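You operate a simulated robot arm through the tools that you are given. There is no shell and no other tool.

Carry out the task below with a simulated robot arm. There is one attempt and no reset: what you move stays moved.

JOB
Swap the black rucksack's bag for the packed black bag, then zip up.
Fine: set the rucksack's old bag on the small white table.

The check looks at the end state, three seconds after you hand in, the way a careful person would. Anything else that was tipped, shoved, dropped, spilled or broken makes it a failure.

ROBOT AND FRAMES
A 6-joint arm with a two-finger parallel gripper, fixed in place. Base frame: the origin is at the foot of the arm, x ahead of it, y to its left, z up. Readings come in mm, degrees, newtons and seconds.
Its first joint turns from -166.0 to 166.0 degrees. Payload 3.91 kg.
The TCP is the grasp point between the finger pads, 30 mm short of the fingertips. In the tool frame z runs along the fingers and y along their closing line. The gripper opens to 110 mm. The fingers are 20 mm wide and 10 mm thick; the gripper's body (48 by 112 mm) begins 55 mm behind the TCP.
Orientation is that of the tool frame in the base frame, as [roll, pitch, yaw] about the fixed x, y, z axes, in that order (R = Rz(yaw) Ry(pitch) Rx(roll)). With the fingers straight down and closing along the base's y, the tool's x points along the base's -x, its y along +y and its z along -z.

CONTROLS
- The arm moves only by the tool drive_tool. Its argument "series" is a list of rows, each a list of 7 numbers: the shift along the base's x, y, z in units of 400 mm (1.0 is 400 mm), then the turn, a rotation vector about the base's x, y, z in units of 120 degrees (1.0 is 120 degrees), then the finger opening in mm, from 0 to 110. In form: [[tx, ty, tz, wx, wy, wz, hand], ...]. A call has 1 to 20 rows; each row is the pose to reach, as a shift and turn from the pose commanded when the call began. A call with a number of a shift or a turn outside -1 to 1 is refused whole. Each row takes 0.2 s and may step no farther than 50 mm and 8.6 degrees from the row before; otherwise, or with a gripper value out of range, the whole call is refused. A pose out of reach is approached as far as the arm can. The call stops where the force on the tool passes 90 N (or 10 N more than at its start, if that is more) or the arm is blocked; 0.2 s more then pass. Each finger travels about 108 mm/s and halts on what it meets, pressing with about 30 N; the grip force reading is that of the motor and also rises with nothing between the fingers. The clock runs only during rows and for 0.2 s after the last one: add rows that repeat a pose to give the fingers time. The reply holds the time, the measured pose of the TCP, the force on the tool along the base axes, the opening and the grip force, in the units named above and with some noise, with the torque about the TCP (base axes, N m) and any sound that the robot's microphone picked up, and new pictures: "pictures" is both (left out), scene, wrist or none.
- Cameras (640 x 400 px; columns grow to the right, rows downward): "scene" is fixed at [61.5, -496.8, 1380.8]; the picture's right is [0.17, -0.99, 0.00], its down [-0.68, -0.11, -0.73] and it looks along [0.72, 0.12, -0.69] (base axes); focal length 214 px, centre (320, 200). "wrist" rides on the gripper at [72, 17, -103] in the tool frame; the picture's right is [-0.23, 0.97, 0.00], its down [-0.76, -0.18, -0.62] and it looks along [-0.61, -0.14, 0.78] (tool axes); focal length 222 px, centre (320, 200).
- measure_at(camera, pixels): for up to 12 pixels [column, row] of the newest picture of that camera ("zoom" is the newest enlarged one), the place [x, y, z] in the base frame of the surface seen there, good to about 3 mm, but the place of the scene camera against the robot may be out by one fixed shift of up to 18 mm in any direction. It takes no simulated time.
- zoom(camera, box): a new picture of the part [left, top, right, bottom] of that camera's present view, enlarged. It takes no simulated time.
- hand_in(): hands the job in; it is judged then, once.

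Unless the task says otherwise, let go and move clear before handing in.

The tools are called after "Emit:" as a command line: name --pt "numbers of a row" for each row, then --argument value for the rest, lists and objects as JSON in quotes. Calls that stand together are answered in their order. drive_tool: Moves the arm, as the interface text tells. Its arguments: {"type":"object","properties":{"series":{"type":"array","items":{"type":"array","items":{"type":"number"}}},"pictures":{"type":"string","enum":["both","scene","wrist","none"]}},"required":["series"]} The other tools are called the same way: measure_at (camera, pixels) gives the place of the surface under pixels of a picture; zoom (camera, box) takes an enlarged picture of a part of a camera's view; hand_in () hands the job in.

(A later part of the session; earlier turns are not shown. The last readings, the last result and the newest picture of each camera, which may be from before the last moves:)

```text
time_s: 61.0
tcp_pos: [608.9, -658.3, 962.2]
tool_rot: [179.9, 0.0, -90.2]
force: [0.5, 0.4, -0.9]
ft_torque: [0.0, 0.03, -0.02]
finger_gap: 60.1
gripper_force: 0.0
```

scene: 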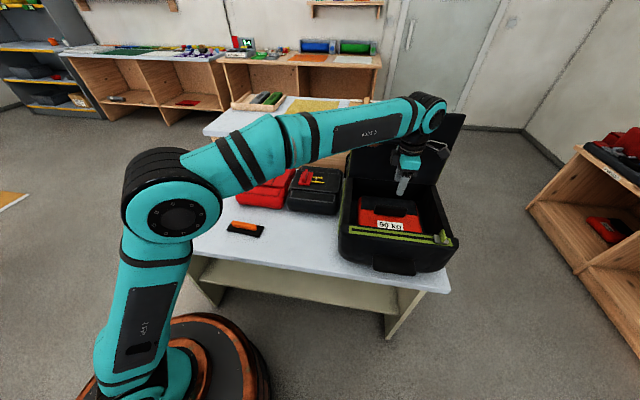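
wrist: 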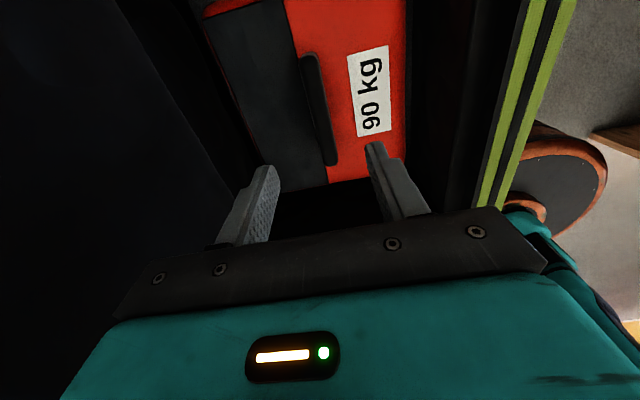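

Emit:
measure_at --camera "wrist" --pixels '[[318, 100], [308, 60], [330, 155], [325, 120], [308, 110], [350, 110], [395, 175], [260, 150], [345, 30], [230, 20], [406, 40], [330, 183]]'

Emit:
zoom --camera "wrist" --box '[190, 0, 450, 210]'

```text
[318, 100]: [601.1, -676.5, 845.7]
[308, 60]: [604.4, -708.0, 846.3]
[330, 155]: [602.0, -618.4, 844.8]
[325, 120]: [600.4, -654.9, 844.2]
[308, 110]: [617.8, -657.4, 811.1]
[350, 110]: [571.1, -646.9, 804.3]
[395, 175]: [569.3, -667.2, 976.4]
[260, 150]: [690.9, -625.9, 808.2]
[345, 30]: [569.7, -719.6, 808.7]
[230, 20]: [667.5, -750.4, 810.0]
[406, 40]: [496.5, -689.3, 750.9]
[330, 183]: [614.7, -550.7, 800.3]
```

```text
1.90 times, centred on (320, 105) of wrist
```

zoom: 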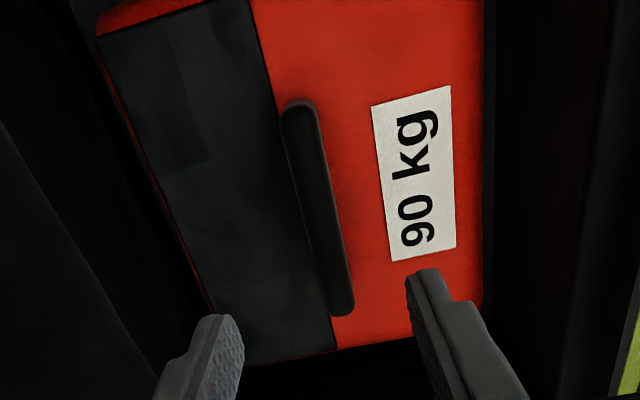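

The wrist camera refines the handle to x≈602.5, y centre -655, top z 846, with the bag top at 809. I'll descend around it and close.

Emit:
drive_tool --pt "-0.0148 0.008 -0.08 0 0 0 60" --pt "-0.0148 0.008 -0.16 0 0 0 60" --pt "-0.0148 0.008 -0.24 0 0 0 50" --pt "-0.0148 0.008 -0.29 0 0 0 50" --pt "-0.0148 0.008 -0.29 0 0 0 20" --pt "-0.0148 0.008 -0.29 0 0 0 0" --pt "-0.0148 0.008 -0.29 0 0 0 0" --pictures "both"

```text
time_s: 62.6
tcp_pos: [603.0, -652.8, 844.8]
tool_rot: [179.8, 0.0, -90.1]
force: [2.7, 0.6, 0.7]
ft_torque: [-0.13, -0.64, 0.18]
finger_gap: 18.0
gripper_force: 30.4
```

scene: 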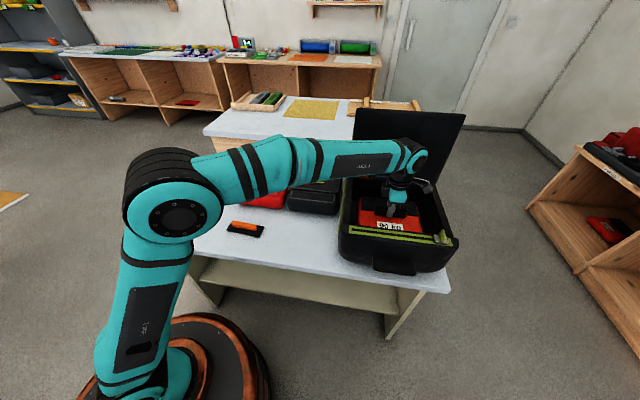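
wrist: 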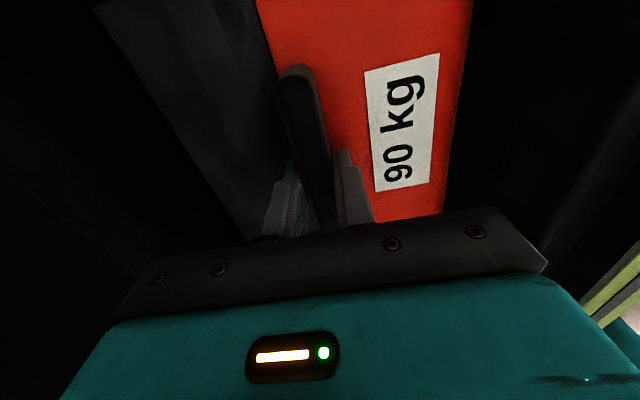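

The handle is gripped (gap 18 mm). I'll lift 24 mm slowly and read the weight.

Emit:
drive_tool --pt "0 0 0.02 0 0 0 0" --pt "0 0 0.04 0 0 0 0" --pt "0 0 0.06 0 0 0 0" --pt "0 0 0.06 0 0 0 0" --pictures "wrist"

```text
time_s: 63.6
tcp_pos: [604.0, -652.4, 869.3]
tool_rot: [179.8, 0.0, -90.2]
force: [-0.1, -0.3, -8.4]
ft_torque: [0.02, 0.01, -0.02]
finger_gap: 17.9
gripper_force: 30.4
```

wrist: 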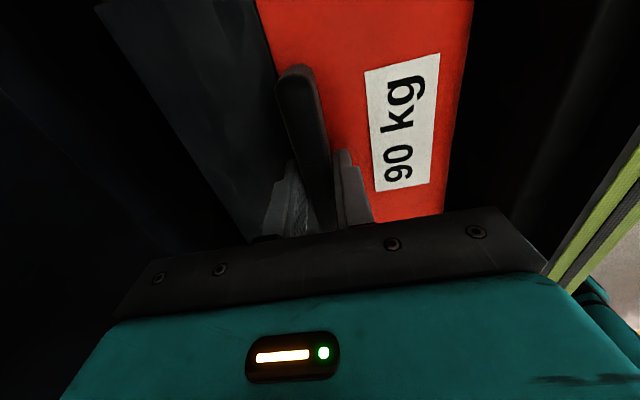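

It weighs about 0.86 kg and hangs balanced. I'll lift it straight up clear of the rim.

Emit:
drive_tool --pt "0 0 0.07 0 0 0 0" --pt "0 0 0.15 0 0 0 0" --pt "0 0 0.23 0 0 0 0" --pt "0 0 0.31 0 0 0 0" --pt "0 0 0.39 0 0 0 0" --pt "0 0 0.45 0 0 0 0" --pictures "both"

```text
time_s: 65.0
tcp_pos: [604.9, -653.0, 1049.8]
tool_rot: [179.7, -0.1, -90.1]
force: [0.9, 0.0, -8.6]
ft_torque: [0.02, -0.01, 0.03]
finger_gap: 17.9
gripper_force: 29.5
```

scene: 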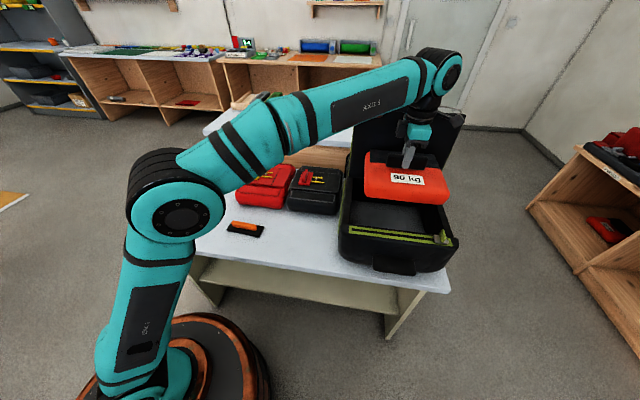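
wrist: 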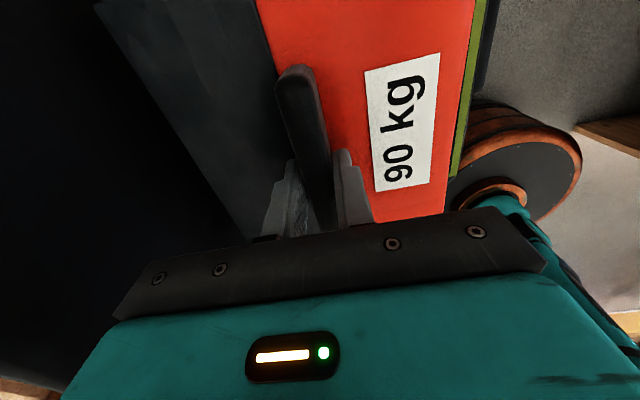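

The old bag is clear and the cavity looks empty. I'll measure the bag's underside height and the cavity floor for later placing.

Emit:
measure_at --camera "scene" --pixels '[[403, 190], [403, 197], [403, 200], [368, 190], [440, 198], [385, 215], [400, 220], [370, 205], [420, 215], [430, 222], [360, 225], [375, 228]]'

Emit:
zoom --camera "scene" --box '[330, 140, 480, 280]'

```text
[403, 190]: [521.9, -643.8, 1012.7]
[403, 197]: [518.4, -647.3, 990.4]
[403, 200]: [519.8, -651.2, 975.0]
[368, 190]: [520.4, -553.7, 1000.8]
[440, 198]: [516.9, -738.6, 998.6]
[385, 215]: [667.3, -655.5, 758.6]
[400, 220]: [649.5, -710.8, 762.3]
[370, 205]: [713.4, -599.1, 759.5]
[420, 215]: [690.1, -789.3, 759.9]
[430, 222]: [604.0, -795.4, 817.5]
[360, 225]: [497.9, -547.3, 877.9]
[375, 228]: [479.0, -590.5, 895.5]
```

```text
2.86 times, centred on (405, 210) of scene
```

zoom: 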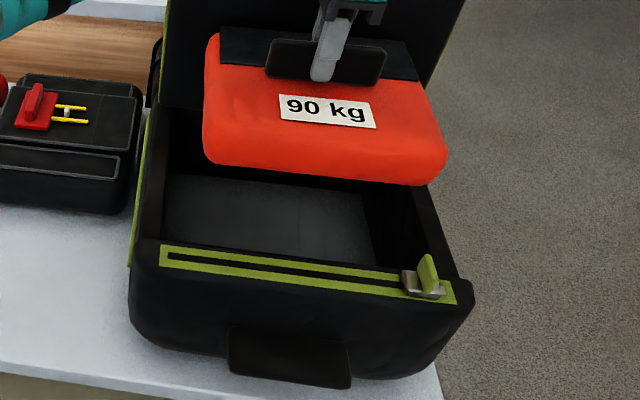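

The cavity floor is at z≈751 and the bag's underside hangs about 94 mm below the TCP. I'll carry the old bag over to the free back-left part of the small white table, around (770, 82).

Emit:
drive_tool --pt "0 0.07 0 0 0 0 0" --pt "0 0.17 0 0 0 0 0" --pt "0 0.27 0 0 0 0 0" --pt "0 0.37 0 0 0 0 0" --pt "0 0.47 0 0 0 0 0" --pt "0 0.57 0 0 0 0 0" --pt "0.02 0.67 0 0 0 0 0" --pt "0.06 0.77 0 0 0 0 0" --pt "0.1 0.87 0 0 0 0 0" --pt "0.13 0.95 0 0 0 0 0" --pt "0.15 0.99 0 0 0 0 0" --pictures "none"

Emit:
drive_tool --pt "0.03 0.07 0 0 0 0 0" --pt "0.07 0.17 0 0 0 0 0" --pt "0.11 0.27 0 0 0 0 0" --pt "0.15 0.37 0 0 0 0 0" --pt "0.19 0.47 0 0 0 0 0" --pt "0.23 0.57 0 0 0 0 0" --pt "0.255 0.67 0 0 0 0 0" --pt "0.262 0.77 0 0 0 0 0" --pt "0.262 0.83 0 0 0 0 0" --pt "0.262 0.85 0 0 0 0 0" --pictures "both"

```text
time_s: 67.4
tcp_pos: [664.6, -256.5, 1049.3]
tool_rot: [179.8, 0.0, -90.1]
force: [0.1, 0.1, -9.2]
ft_torque: [0.05, 0.0, 0.0]
finger_gap: 18.0
gripper_force: 30.2
```

```text
time_s: 69.6
tcp_pos: [769.7, 85.6, 1048.9]
tool_rot: [179.8, -0.1, -90.1]
force: [-0.7, -0.3, -9.3]
ft_torque: [0.04, 0.01, -0.03]
finger_gap: 18.1
gripper_force: 29.8
```

scene: 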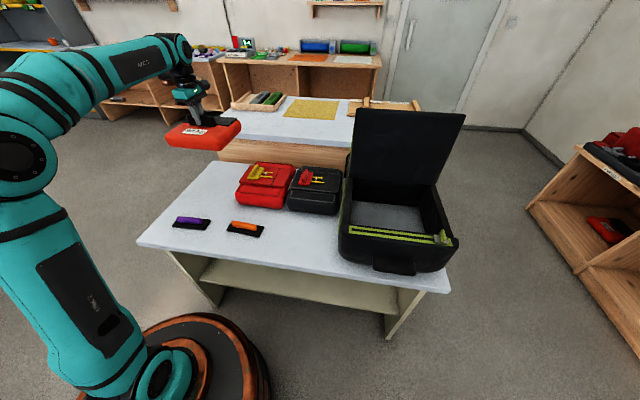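
wrist: 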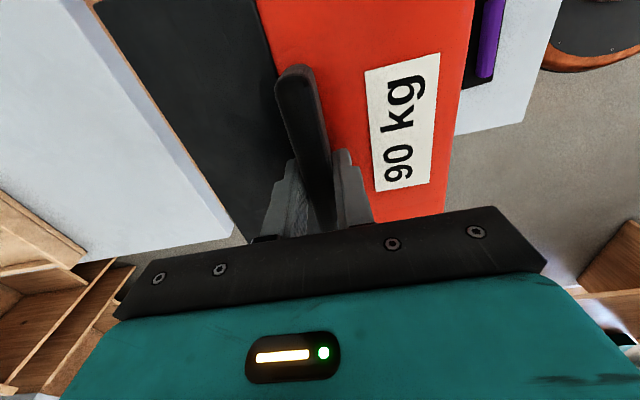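

The bag hangs over the free back-left part of the table, with margins to the red bag and the edges. I'll lower it to just above the table.

Emit:
drive_tool --pt "0 0 -0.08 0 0 0 0" --pt "0 0 -0.18 0 0 0 0" --pt "0 0 -0.28 0 0 0 0" --pt "0 0 -0.38 0 0 0 0" --pt "0 0 -0.46 0 0 0 0" --pt "0 0 -0.52 0 0 0 0" --pt "0 0 -0.55 0 0 0 0" --pt "0 0 -0.565 0 0 0 0" --pictures "both"

```text
time_s: 71.4
tcp_pos: [768.6, 82.9, 822.5]
tool_rot: [179.8, -0.1, -90.2]
force: [-0.5, 0.1, -9.1]
ft_torque: [0.04, -0.02, 0.02]
finger_gap: 17.8
gripper_force: 30.3
```

scene: 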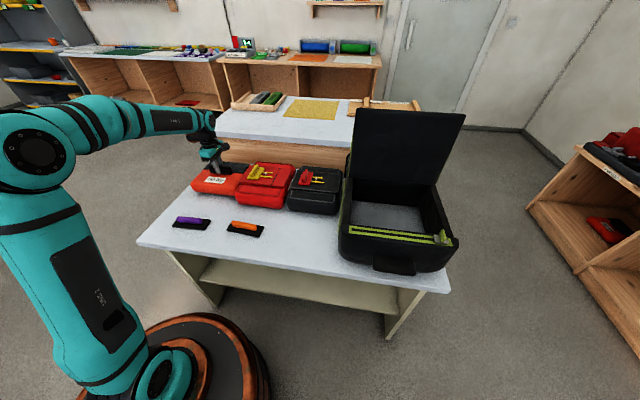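
wrist: 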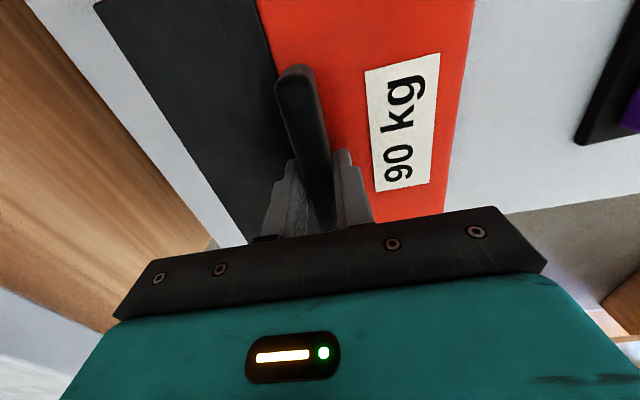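

Emit:
zoom --camera "scene" --box '[170, 120, 300, 220]'

Emit:
measure_at --camera "scene" --pixels '[[236, 192], [233, 196], [240, 188], [238, 200], [192, 185], [215, 193], [236, 178]]'

```text
4.00 times, centred on (235, 170) of scene
```

zoom: 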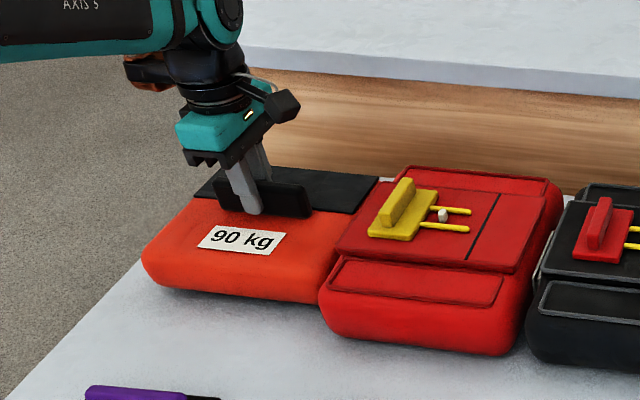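

```text
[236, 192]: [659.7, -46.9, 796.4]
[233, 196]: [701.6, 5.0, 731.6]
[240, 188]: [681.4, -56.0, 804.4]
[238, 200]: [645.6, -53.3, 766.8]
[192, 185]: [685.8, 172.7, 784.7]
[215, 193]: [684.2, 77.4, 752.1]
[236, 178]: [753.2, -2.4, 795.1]
```

There is about 25–30 mm between the old bag and the red bag. I'll shift 10 mm further left, set it down gently and watch the force.

Emit:
drive_tool --pt "0 0.025 0 0 0 0 0" --pt "0 0.025 -0.007 0 0 0 0" --pt "0 0.025 -0.014 0 0 0 0" --pt "0 0.025 -0.019 0 0 0 0" --pt "0 0.025 -0.022 0 0 0 0" --pictures "wrist"

```text
time_s: 72.6
tcp_pos: [769.6, 92.1, 815.1]
tool_rot: [179.8, 0.0, -90.2]
force: [-3.9, 0.3, 0.8]
ft_torque: [-0.26, -0.63, -0.05]
finger_gap: 17.7
gripper_force: 29.9
```

wrist: 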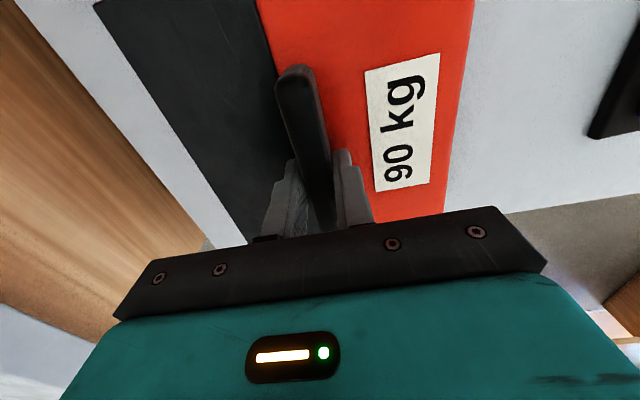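

The weight reading has gone from -9 N to about 0, so the bag is resting on the table. I'll open the fingers and rise straight up.

Emit:
drive_tool --pt "0 0 0 0 0 0 30" --pt "0 0 0 0 0 0 50" --pt "0 0 0 0 0 0 50" --pt "0 0 0.08 0 0 0 50" --pt "0 0 0.18 0 0 0 60" --pt "0 0 0.3 0 0 0 60" --pt "0 0 0.42 0 0 0 60" --pt "0 0 0.52 0 0 0 60" --pictures "both"

```text
time_s: 74.4
tcp_pos: [768.5, 93.0, 1024.4]
tool_rot: [179.7, 0.0, -90.1]
force: [-0.6, 0.0, -0.3]
ft_torque: [0.01, 0.03, -0.02]
finger_gap: 59.9
gripper_force: 0.1
```

scene: 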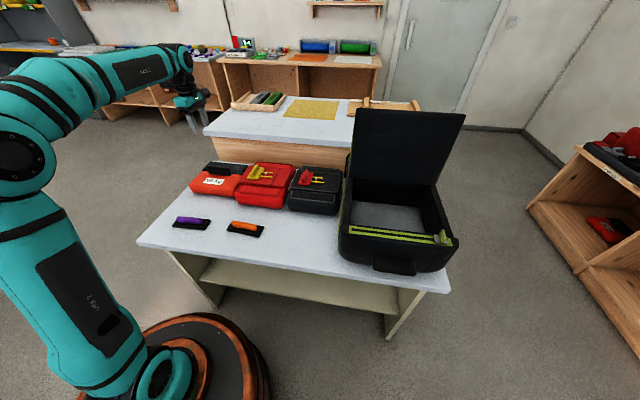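
wrist: 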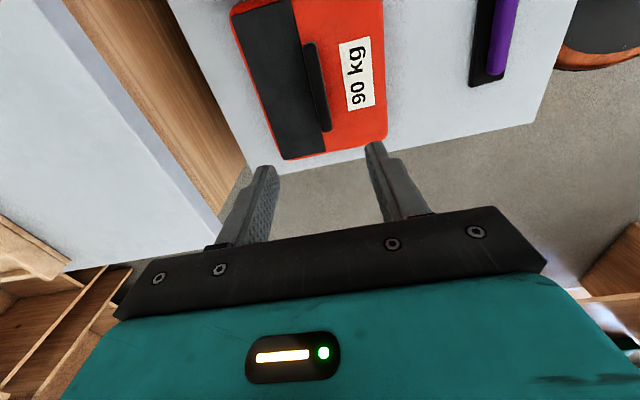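

The old bag sits flat on the table at (217,182). Next I'll go to the black bag with the tool turned so the fingers close along y, and look closely at its red handle.

Emit:
drive_tool --pt "-0.02 -0.07 0 0 0 -0.065 60" --pt "-0.04 -0.16 0 0 0 -0.13 60" --pt "-0.06 -0.25 0 0 0 -0.195 60" --pt "-0.08 -0.34 0 0 0 -0.26 60" --pt "-0.1 -0.43 0 0 0 -0.325 60" --pt "-0.12 -0.52 0 0 0 -0.39 60" --pt "-0.14 -0.61 0 0 0 -0.455 60" --pt "-0.16 -0.7 0 0 0 -0.52 60" --pt "-0.18 -0.79 -0.03 0 0 -0.585 60" --pt "-0.2 -0.88 -0.06 0 0 -0.65 60" --pt "-0.22 -0.95 -0.1 0 0 -0.7 60" --pt "-0.24 -1 -0.16 0 0 -0.749 60" --pictures "both"

```text
time_s: 77.0
tcp_pos: [673.1, -306.5, 958.6]
tool_rot: [179.8, -0.1, 180.0]
force: [0.1, 0.1, 0.6]
ft_torque: [-0.02, -0.02, 0.01]
finger_gap: 60.1
gripper_force: 0.0
```

scene: 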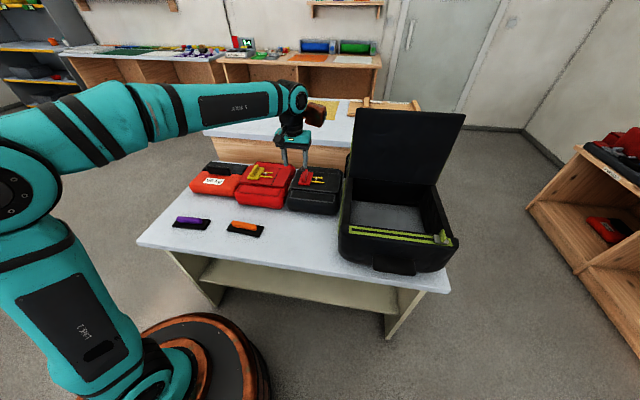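
wrist: 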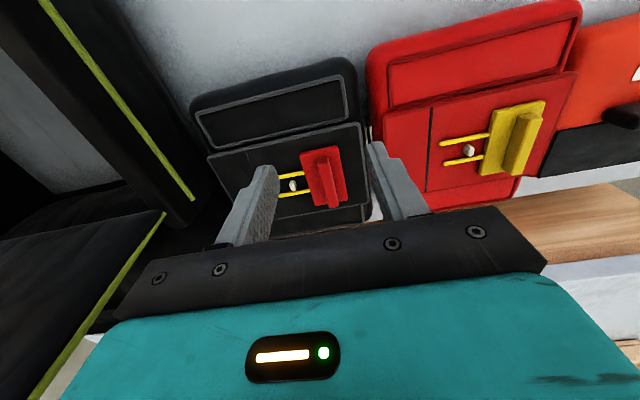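

Emit:
zoom --camera "wrist" --box '[260, 120, 380, 220]'

Emit:
zoom --camera "scene" --box '[285, 155, 345, 220]'

Emit:
zoom --camera "scene" --box '[170, 205, 275, 245]'

Emit:
measure_at --camera "wrist" --pixels '[[322, 158], [327, 175], [334, 206], [318, 152], [330, 190], [307, 160], [315, 205], [341, 155], [345, 200], [292, 185], [282, 176], [280, 192]]'

```text
4.00 times, centred on (320, 170) of wrist
```

zoom: 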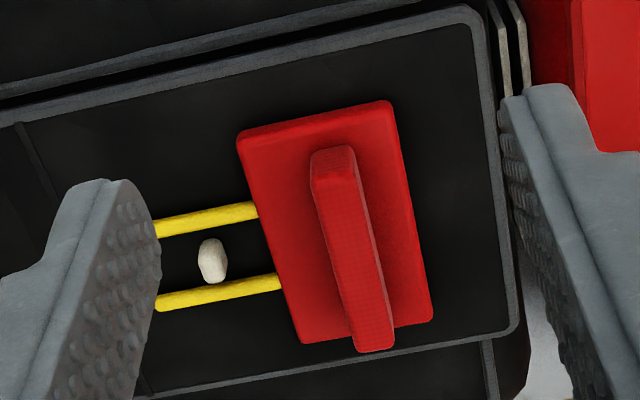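

```text
6.15 times, centred on (315, 188) of scene
```

zoom: 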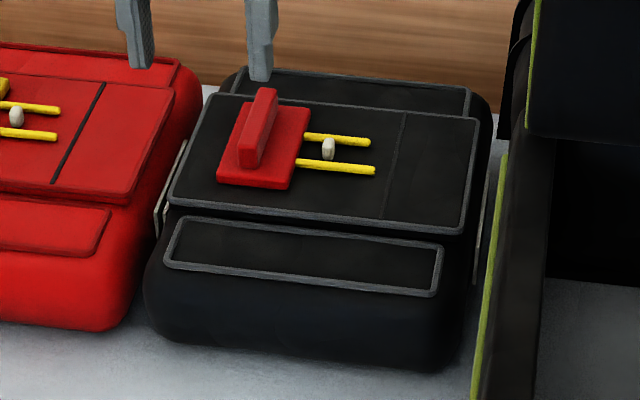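

```text
6.10 times, centred on (222, 225) of scene
```

zoom: 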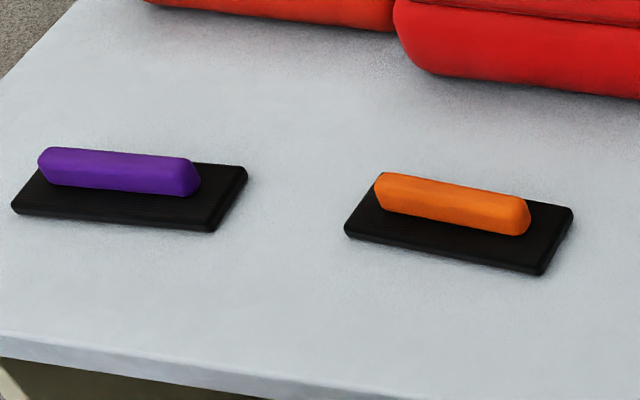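

```text
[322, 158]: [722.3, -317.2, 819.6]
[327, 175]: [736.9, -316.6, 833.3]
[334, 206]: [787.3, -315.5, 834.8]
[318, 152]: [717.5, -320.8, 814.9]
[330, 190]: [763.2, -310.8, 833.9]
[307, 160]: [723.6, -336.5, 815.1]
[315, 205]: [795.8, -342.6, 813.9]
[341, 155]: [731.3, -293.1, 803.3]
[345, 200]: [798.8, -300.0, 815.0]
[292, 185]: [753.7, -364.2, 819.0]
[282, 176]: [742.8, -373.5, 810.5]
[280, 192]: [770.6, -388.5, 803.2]
```

The black bag also has thin metal bars on its two sides (zoom 180,195 and 482,230). I'll look closer at those before choosing how to lift it.

Emit:
zoom --camera "scene" --box '[300, 165, 345, 205]'

Emit:
zoom --camera "scene" --box '[280, 165, 315, 200]'

Emit:
zoom --camera "wrist" --box '[180, 50, 400, 240]'

Emit:
measure_at --camera "scene" --pixels '[[341, 193], [340, 200], [342, 185], [293, 186], [292, 192], [295, 178], [317, 180], [313, 176], [314, 171]]'

```text
10.00 times, centred on (322, 185) of scene
```

zoom: 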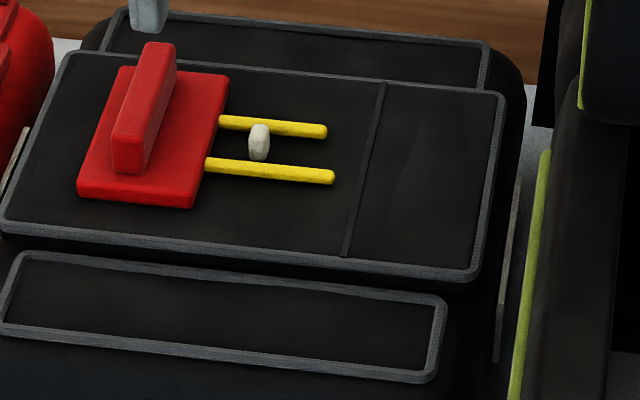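

```text
11.43 times, centred on (298, 182) of scene
```

zoom: 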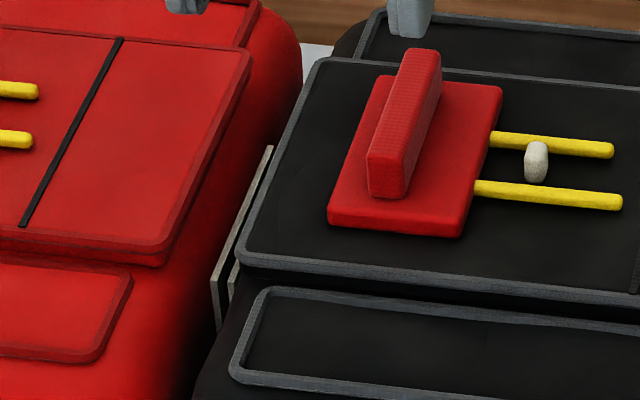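

```text
2.11 times, centred on (290, 145) of wrist
```

zoom: 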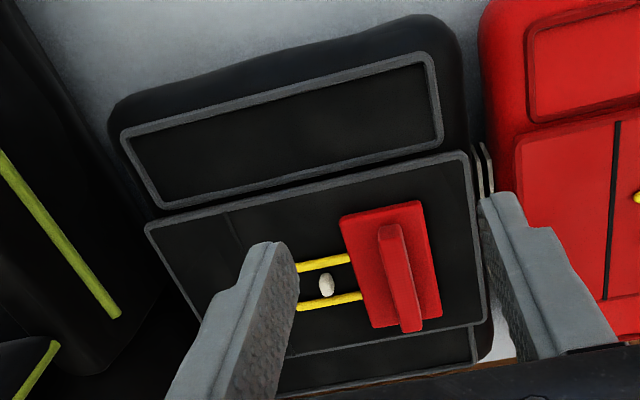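

```text
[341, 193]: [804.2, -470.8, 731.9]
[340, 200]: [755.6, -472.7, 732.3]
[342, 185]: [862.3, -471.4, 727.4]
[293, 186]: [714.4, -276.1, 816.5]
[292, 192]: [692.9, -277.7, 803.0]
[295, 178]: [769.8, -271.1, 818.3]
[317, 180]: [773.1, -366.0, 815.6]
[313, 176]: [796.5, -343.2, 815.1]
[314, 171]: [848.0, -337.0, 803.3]
```

The red fin, with two yellow rods either side of a white loop, looks like a pull-pin handle, so I want to know if there is a safer thing to lift by. I'll move in closer over the gap between the bags to see the side bars.

Emit:
drive_tool --pt "0.02 0.05 -0.04 0 0 0 60" --pt "0.03 0.1 -0.08 0 0 0 60" --pictures "wrist"

Emit:
zoom --camera "wrist" --box '[240, 40, 400, 210]'

```text
time_s: 77.6
tcp_pos: [685.3, -266.8, 927.6]
tool_rot: [179.8, 0.0, 180.0]
force: [-0.2, 0.3, -0.6]
ft_torque: [0.0, -0.01, 0.03]
finger_gap: 60.0
gripper_force: 0.1
```

wrist: 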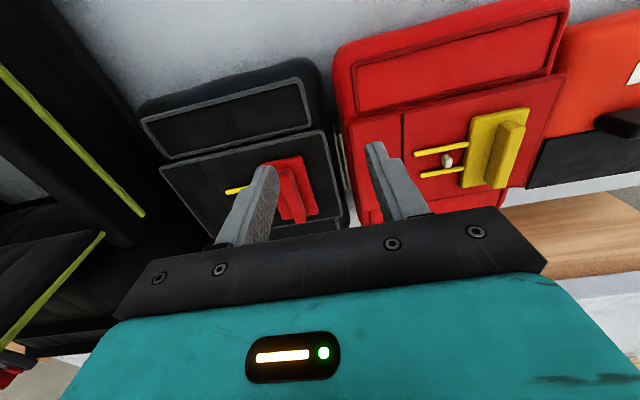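

```text
2.35 times, centred on (320, 125) of wrist
```

zoom: 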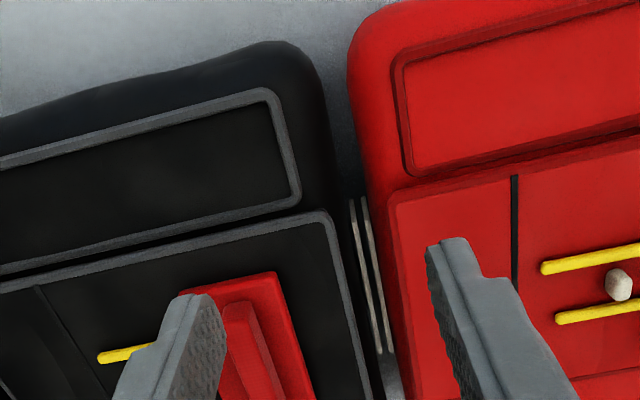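

Emit:
zoom --camera "wrist" --box '[310, 100, 370, 230]'

Emit:
measure_at --camera "wrist" --pixels '[[333, 140], [337, 160], [342, 185], [338, 140], [343, 165], [347, 185], [335, 150], [341, 155]]'

```text
3.08 times, centred on (340, 165) of wrist
```

zoom: 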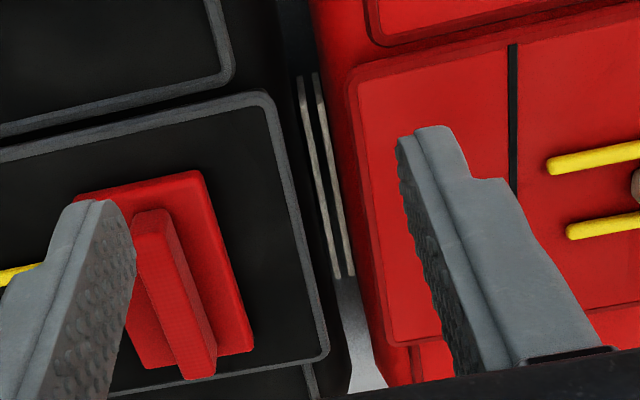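

```text
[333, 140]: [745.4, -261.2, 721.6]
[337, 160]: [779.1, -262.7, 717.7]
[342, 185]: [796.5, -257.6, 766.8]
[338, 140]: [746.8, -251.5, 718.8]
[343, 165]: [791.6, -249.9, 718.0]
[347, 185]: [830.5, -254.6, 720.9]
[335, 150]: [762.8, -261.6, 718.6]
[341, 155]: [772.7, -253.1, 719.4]
```

The side bars are thin rods against the bag's flanks and no use for gripping, so the red fin it is, gripped carefully without pulling it sideways along the rods. I'll hover directly above it with narrowed fingers.

Emit:
drive_tool --pt "0.05 -0.04 0 0 0 0 50" --pt "0.12 -0.09 -0.01 0 0 0 40" --pt "0.177 -0.123 -0.05 0 0 0 36" --pt "0.177 -0.123 -0.09 0 0 0 36" --pictures "wrist"

Emit:
zoom --camera "wrist" --box '[250, 90, 400, 230]'

```text
time_s: 78.6
tcp_pos: [756.1, -315.0, 892.9]
tool_rot: [179.8, 0.0, -180.0]
force: [-0.3, 0.6, 0.6]
ft_torque: [-0.03, -0.04, 0.0]
finger_gap: 36.1
gripper_force: 0.1
```

wrist: 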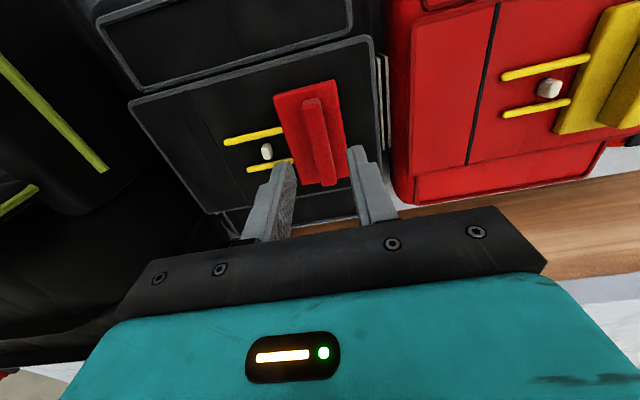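

```text
2.86 times, centred on (325, 160) of wrist
```

zoom: 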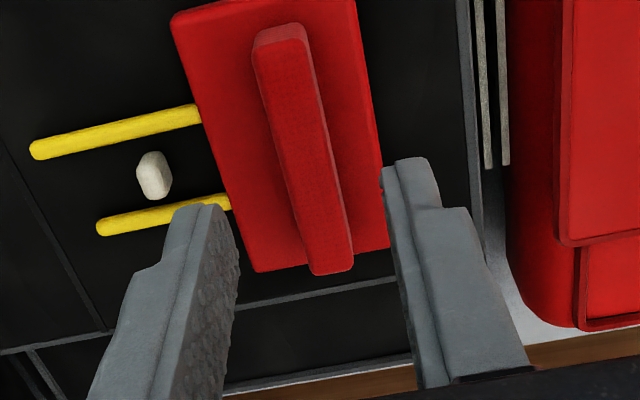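

Emit:
measure_at --camera "wrist" --pixels '[[308, 100], [314, 100], [318, 130], [326, 182], [320, 180], [332, 182], [322, 150], [310, 160], [340, 160], [275, 95], [335, 85], [346, 175]]'

```text
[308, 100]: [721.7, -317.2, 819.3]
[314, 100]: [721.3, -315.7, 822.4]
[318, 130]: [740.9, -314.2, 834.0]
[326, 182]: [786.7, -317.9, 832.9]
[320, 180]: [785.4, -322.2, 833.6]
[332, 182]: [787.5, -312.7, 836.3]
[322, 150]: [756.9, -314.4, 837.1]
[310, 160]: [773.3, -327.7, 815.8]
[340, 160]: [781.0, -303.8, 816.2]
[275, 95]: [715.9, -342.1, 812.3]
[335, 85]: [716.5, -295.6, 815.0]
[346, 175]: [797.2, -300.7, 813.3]
```

The fin is centred at y≈-317.3 (about 10 mm thick, x 722–788, top z≈835) and the plate top is at 816. I'll correct by -2.3 mm, descend, and narrow the fingers without touching yet.

Emit:
drive_tool --pt "0 -0.006 -0.04 0 0 0 36" --pt "0 -0.006 -0.08 0 0 0 30" --pt "0 -0.006 -0.107 0 0 0 24" --pt "0 -0.006 -0.107 0 0 0 18" --pictures "wrist"

Emit:
zoom --camera "wrist" --box '[250, 60, 400, 240]'

```text
time_s: 79.6
tcp_pos: [755.2, -319.1, 847.3]
tool_rot: [179.9, 0.0, -180.0]
force: [0.1, 1.7, 0.7]
ft_torque: [0.03, -0.03, 0.01]
finger_gap: 18.8
gripper_force: 0.3
```

wrist: 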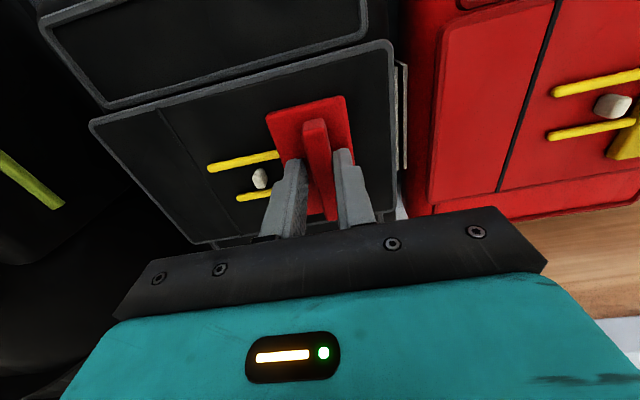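

```text
2.22 times, centred on (325, 150) of wrist
```

zoom: 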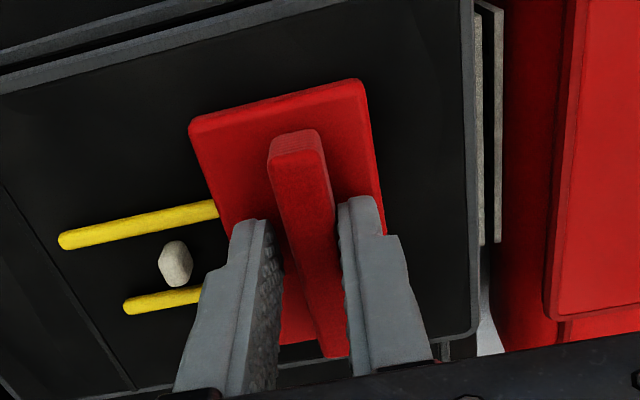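

Emit:
drive_tool --pt "0 0 0 0 0 0 14" --pt "0 0 0 0 0 0 12" --pictures "wrist"

Emit:
zoom --camera "wrist" --box '[250, 60, 400, 240]'

```text
time_s: 80.2
tcp_pos: [754.9, -318.0, 847.0]
tool_rot: [179.8, 0.0, -180.0]
force: [1.2, 3.4, -0.1]
ft_torque: [-0.1, 0.24, 0.08]
finger_gap: 13.9
gripper_force: 29.8
```

wrist: 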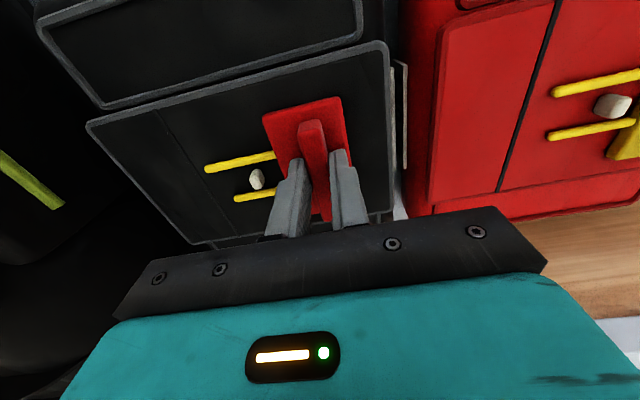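

```text
2.22 times, centred on (325, 150) of wrist
```

zoom: 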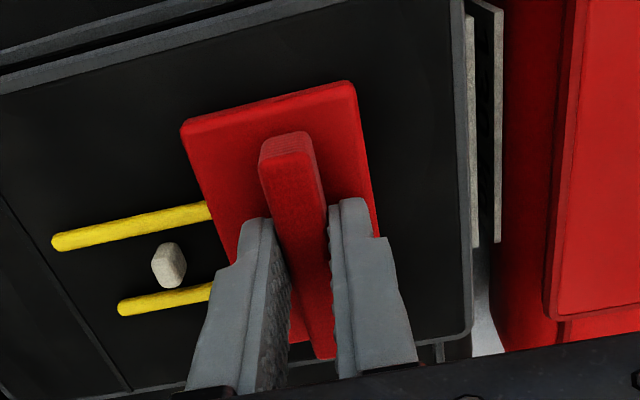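

The fin is held (gap 13.9 mm) with almost no sideways force, and the rods sit the same relative to the white loop. I'll lift 10 mm as a test and watch whether the bag comes along.

Emit:
drive_tool --pt "0 0 0.006 0 0 0 10" --pt "0 0 0.012 0 0 0 10" --pt "0 0 0.018 0 0 0 10" --pt "0 0 0.025 0 0 0 10" --pictures "both"

Emit:
zoom --camera "wrist" --box '[250, 60, 400, 240]'

Emit:
zoom --camera "scene" --box '[270, 140, 360, 225]'

```text
time_s: 81.2
tcp_pos: [756.7, -319.6, 857.5]
tool_rot: [179.8, -0.1, -180.0]
force: [0.3, -0.2, -10.5]
ft_torque: [0.49, 0.02, -0.03]
finger_gap: 13.8
gripper_force: 30.2
```

scene: 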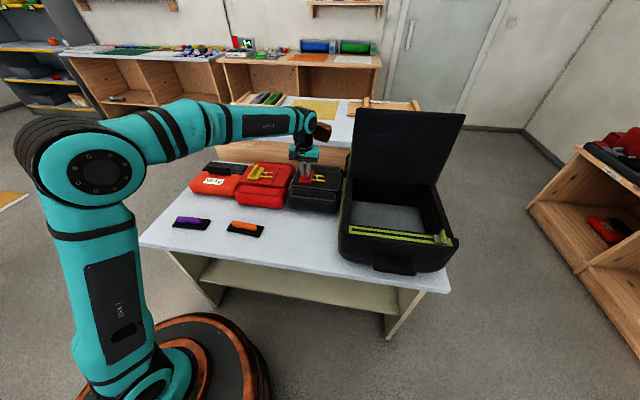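
wrist: 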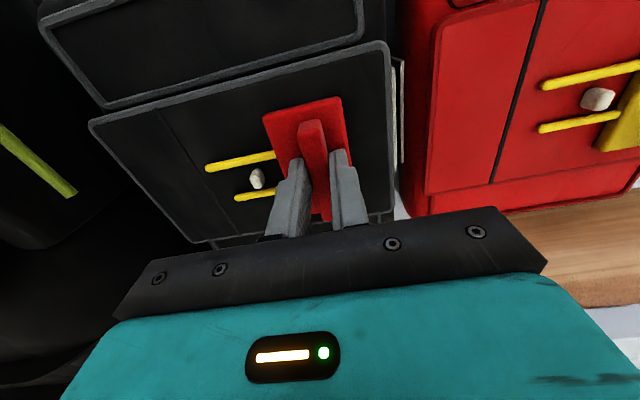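

```text
2.22 times, centred on (325, 150) of wrist
```

zoom: 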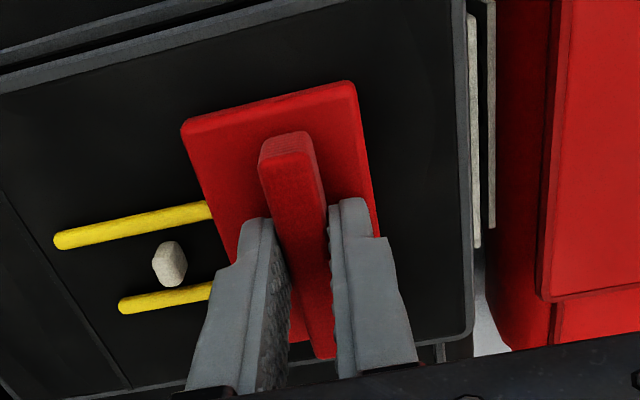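

```text
4.71 times, centred on (315, 182) of scene
```

zoom: 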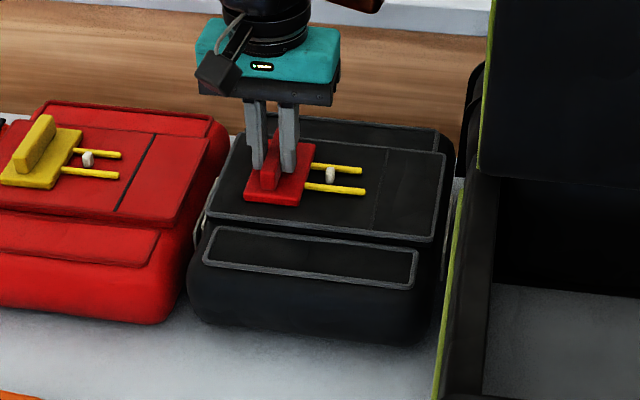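

The bag came up with the handle: about 10.5 N, steady torque, and the rods still around the loop. Before going on, I'll measure the rucksack's opening and floor accurately to plan the fit.

Emit:
zoom --camera "scene" --box '[330, 160, 470, 280]'

Emit:
measure_at --camera "zoom" --pixels '[[120, 180], [135, 120], [480, 190], [545, 220], [560, 330], [90, 260], [300, 290], [200, 140], [400, 160], [430, 120], [120, 100], [100, 300]]'

```text
3.33 times, centred on (400, 220) of scene
```

zoom: 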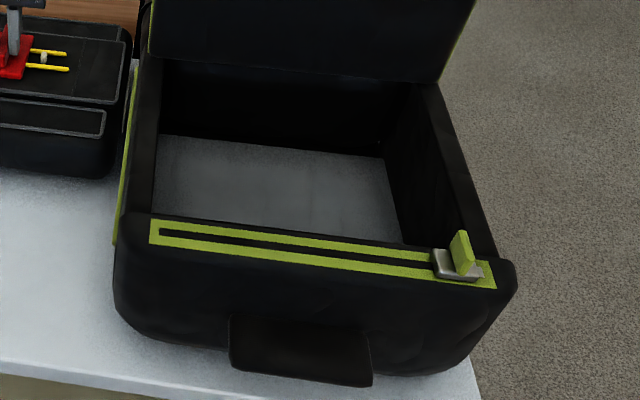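

```text
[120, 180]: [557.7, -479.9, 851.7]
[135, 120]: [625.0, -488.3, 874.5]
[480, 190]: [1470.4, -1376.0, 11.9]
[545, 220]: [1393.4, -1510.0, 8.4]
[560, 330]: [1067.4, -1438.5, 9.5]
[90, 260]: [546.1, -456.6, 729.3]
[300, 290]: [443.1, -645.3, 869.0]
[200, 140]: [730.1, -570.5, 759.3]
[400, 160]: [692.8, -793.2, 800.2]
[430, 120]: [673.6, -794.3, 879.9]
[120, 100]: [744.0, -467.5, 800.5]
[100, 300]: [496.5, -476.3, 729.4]
```

Emit:
measure_at --camera "zoom" --pixels '[[162, 137], [280, 146], [375, 158], [384, 170], [395, 215], [400, 238], [158, 160], [157, 200], [150, 150], [147, 200], [160, 90], [408, 85]]'

Emit:
measure_at --camera "zoom" --pixels '[[250, 228], [350, 240], [155, 216], [425, 230], [440, 150], [470, 210], [455, 130], [250, 100], [250, 75], [430, 90], [250, 125], [330, 230]]'

```text
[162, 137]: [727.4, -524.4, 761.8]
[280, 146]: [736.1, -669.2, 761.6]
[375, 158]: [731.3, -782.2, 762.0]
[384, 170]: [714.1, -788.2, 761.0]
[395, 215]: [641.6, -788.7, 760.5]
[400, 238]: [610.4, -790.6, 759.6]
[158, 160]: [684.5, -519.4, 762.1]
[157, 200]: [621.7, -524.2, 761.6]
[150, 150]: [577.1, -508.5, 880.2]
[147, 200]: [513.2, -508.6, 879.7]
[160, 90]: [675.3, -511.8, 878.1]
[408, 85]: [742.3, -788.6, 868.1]
```

```text
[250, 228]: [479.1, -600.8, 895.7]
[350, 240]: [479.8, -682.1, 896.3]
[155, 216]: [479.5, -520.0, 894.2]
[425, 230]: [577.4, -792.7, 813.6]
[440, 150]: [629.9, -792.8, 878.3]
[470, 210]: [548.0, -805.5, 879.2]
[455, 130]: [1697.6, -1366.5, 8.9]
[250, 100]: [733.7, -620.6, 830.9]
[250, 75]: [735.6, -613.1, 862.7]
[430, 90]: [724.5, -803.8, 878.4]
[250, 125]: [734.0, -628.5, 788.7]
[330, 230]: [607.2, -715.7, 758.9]
```

The cavity measures about 253 (x) by 270 (y) mm, so the roughly 240 x 200 mm bag should go in turned by 90°. To pin down the scene camera's offset, I'll measure the same features on the red bag with both cameras.

Emit:
measure_at --camera "wrist" --pixels '[[597, 98], [545, 85], [541, 129], [520, 30], [497, 183], [410, 205], [600, 75], [590, 120]]'

Emit:
measure_at --camera "scene" --pixels '[[265.7, 173.5], [272.3, 172.4], [271.7, 177.1], [276, 173], [269, 172], [268, 177], [263, 181], [280, 165]]'

Emit:
zoom --camera "scene" --box '[245, 155, 295, 195]'

Emit:
zoom --camera "wrist" --box '[480, 20, 640, 160]'

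```text
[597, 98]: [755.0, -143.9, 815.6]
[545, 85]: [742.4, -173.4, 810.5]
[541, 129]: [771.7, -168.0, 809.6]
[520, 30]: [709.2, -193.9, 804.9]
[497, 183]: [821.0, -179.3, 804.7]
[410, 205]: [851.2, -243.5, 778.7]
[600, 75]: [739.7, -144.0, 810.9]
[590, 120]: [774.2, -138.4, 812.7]
```

```text
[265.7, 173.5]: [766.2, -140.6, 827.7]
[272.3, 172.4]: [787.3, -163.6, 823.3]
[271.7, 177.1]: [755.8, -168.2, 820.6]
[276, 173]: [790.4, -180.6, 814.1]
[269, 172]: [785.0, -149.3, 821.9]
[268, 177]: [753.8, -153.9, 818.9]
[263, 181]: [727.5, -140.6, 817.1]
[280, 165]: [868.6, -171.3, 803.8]
```

```text
10.00 times, centred on (270, 175) of scene
```

zoom: 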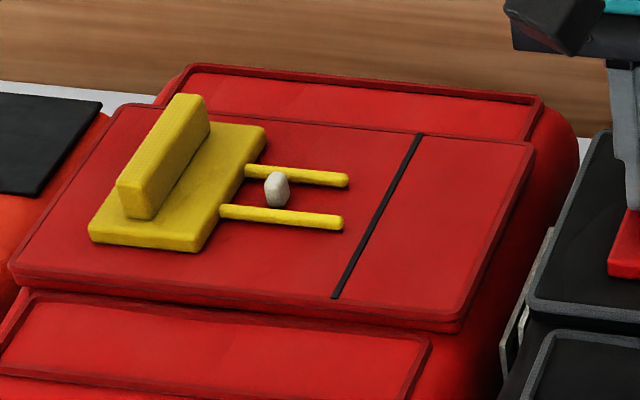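

```text
2.86 times, centred on (560, 90) of wrist
```

zoom: 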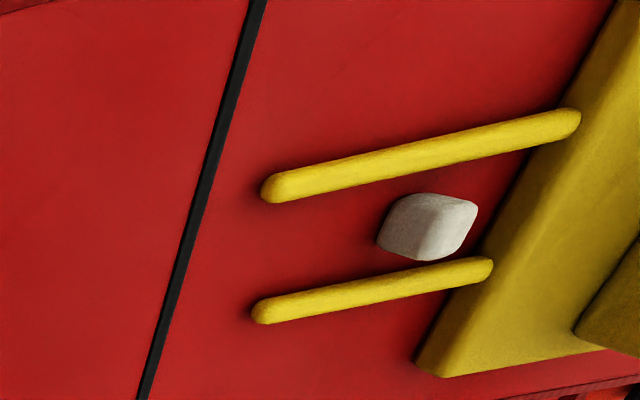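

The offset comes out near (+12, +2, +10) mm, putting the cavity at x≈470–723, y≈-792 to -522, floor z≈751 in the robot frame. I'll lift the black bag straight up to a safe height, slowly.

Emit:
drive_tool --pt "0 0 0.04 0 0 0 10" --pt "0 0 0.09 0 0 0 10" --pt "0 0 0.15 0 0 0 10" --pt "0 0 0.21 0 0 0 10" --pt "0 0 0.28 0 0 0 10" --pt "0 0 0.35 0 0 0 10" --pt "0 0 0.42 0 0 0 10" --pt "0 0 0.48 0 0 0 10" --pt "0 0 0.52 0 0 0 10" --pictures "both"

Emit:
zoom --camera "scene" --box '[250, 100, 370, 210]'

```text
time_s: 83.2
tcp_pos: [756.1, -317.6, 1065.7]
tool_rot: [179.7, 0.0, -180.0]
force: [0.3, 1.3, -10.7]
ft_torque: [0.47, 0.06, 0.0]
finger_gap: 14.1
gripper_force: 30.5
```

scene: 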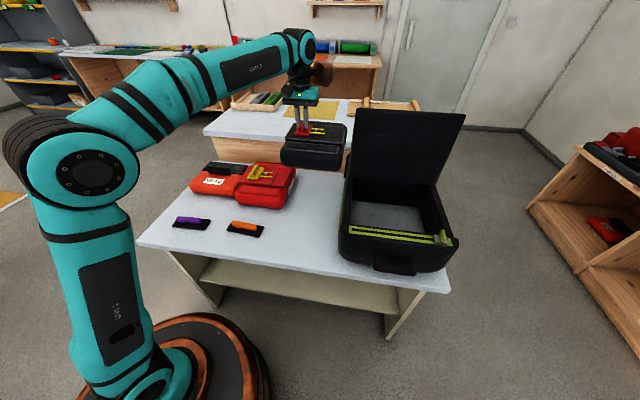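
wrist: 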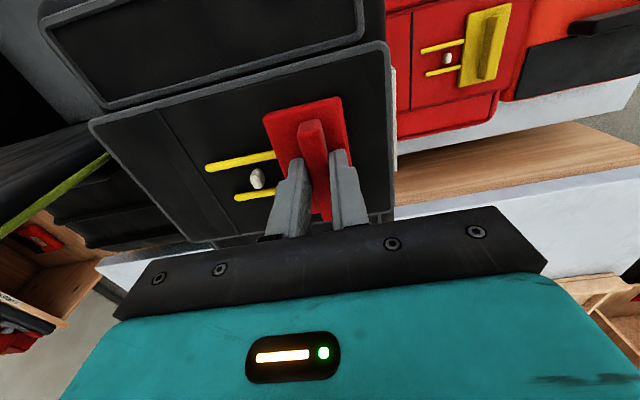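

```text
3.64 times, centred on (310, 155) of scene
```

zoom: 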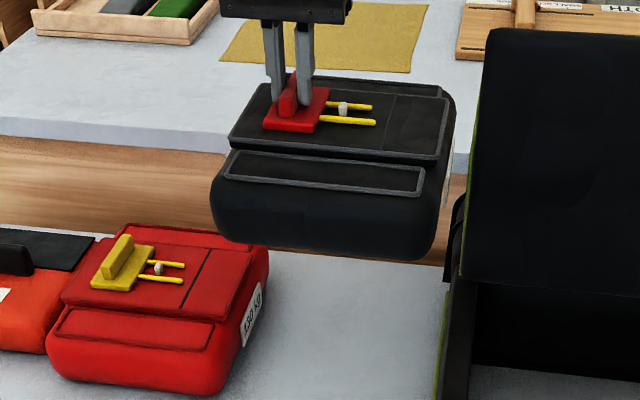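

The bag hangs level, and the "bars" turn out to be side labels. I'll read the label on the red bag for context and then carry the black bag forward and away from the flap.

Emit:
zoom --camera "scene" --box '[280, 165, 310, 200]'

Emit:
drive_tool --pt "-0.05 0 0 0 0 0 10" --pt "-0.12 0 0 0 0 0 10" --pt "-0.2 0 0 0 0 0 10" --pt "-0.28 0 0 0 0 0 10" --pt "-0.36 0 0 0 0 0 10" --pt "-0.44 0 0 0 0 0 10" --pt "-0.51 0 0 0 0 0 10" --pt "-0.56 0 0 0 0 0 10" --pt "-0.58 0 0 0 0 0 10" --pictures "both"

```text
11.43 times, centred on (295, 182) of scene
```

zoom: 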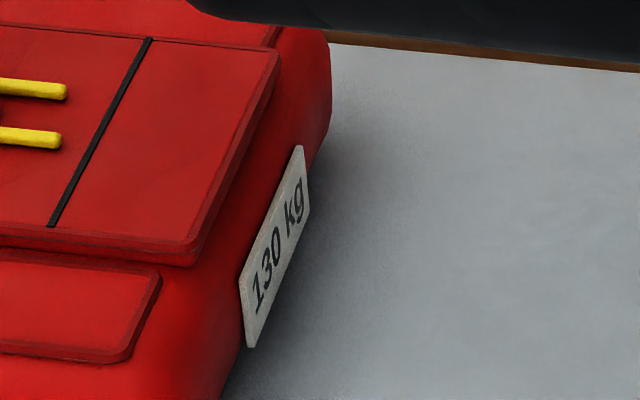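

```text
time_s: 85.2
tcp_pos: [523.5, -318.4, 1065.1]
tool_rot: [179.7, -0.1, -180.0]
force: [1.2, 0.5, -10.7]
ft_torque: [0.45, 0.04, 0.0]
finger_gap: 13.9
gripper_force: 29.8
```

scene: 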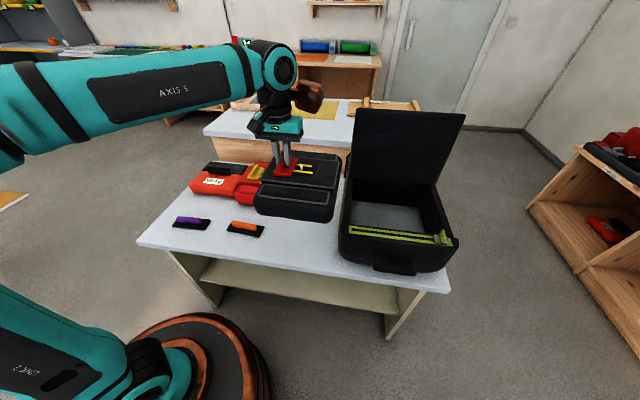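
wrist: 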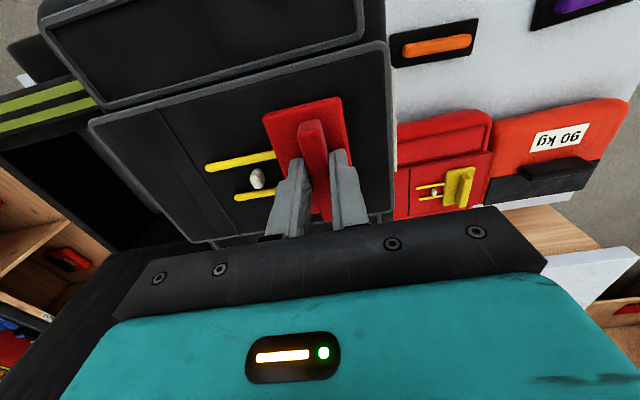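

The grip is steady at 10.7 N with the bag level. I'll rotate it +90° here, clear of the flap.

Emit:
drive_tool --pt "0 0 0 0 0 0.04 10" --pt "0 0 0 0 0 0.1 10" --pt "0 0 0 0 0 0.165 10" --pt "0 0 0 0 0 0.23 10" --pt "0 0 0 0 0 0.295 10" --pt "0 0 0 0 0 0.36 10" --pt "0 0 0 0 0 0.425 10" --pt "0 0 0 0 0 0.49 10" --pt "0 0 0 0 0 0.555 10" --pt "0 0 0 0 0 0.62 10" --pt "0 0 0 0 0 0.68 10" --pt "0 0 0 0 0 0.73 10" --pt "0 0 0 0 0 0.75 10" --pictures "both"

```text
time_s: 88.0
tcp_pos: [523.9, -318.0, 1065.5]
tool_rot: [179.8, 0.0, -89.9]
force: [-1.1, 0.4, -9.7]
ft_torque: [-0.04, 0.47, -0.05]
finger_gap: 14.2
gripper_force: 29.2
```

scene: 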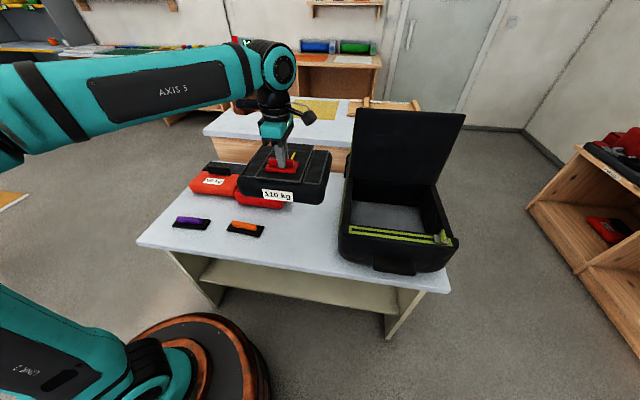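
wrist: 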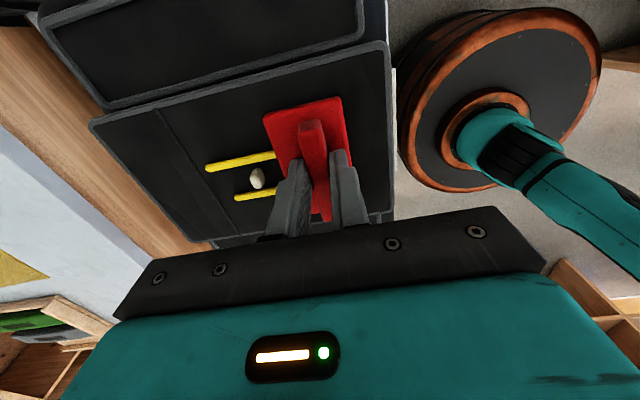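

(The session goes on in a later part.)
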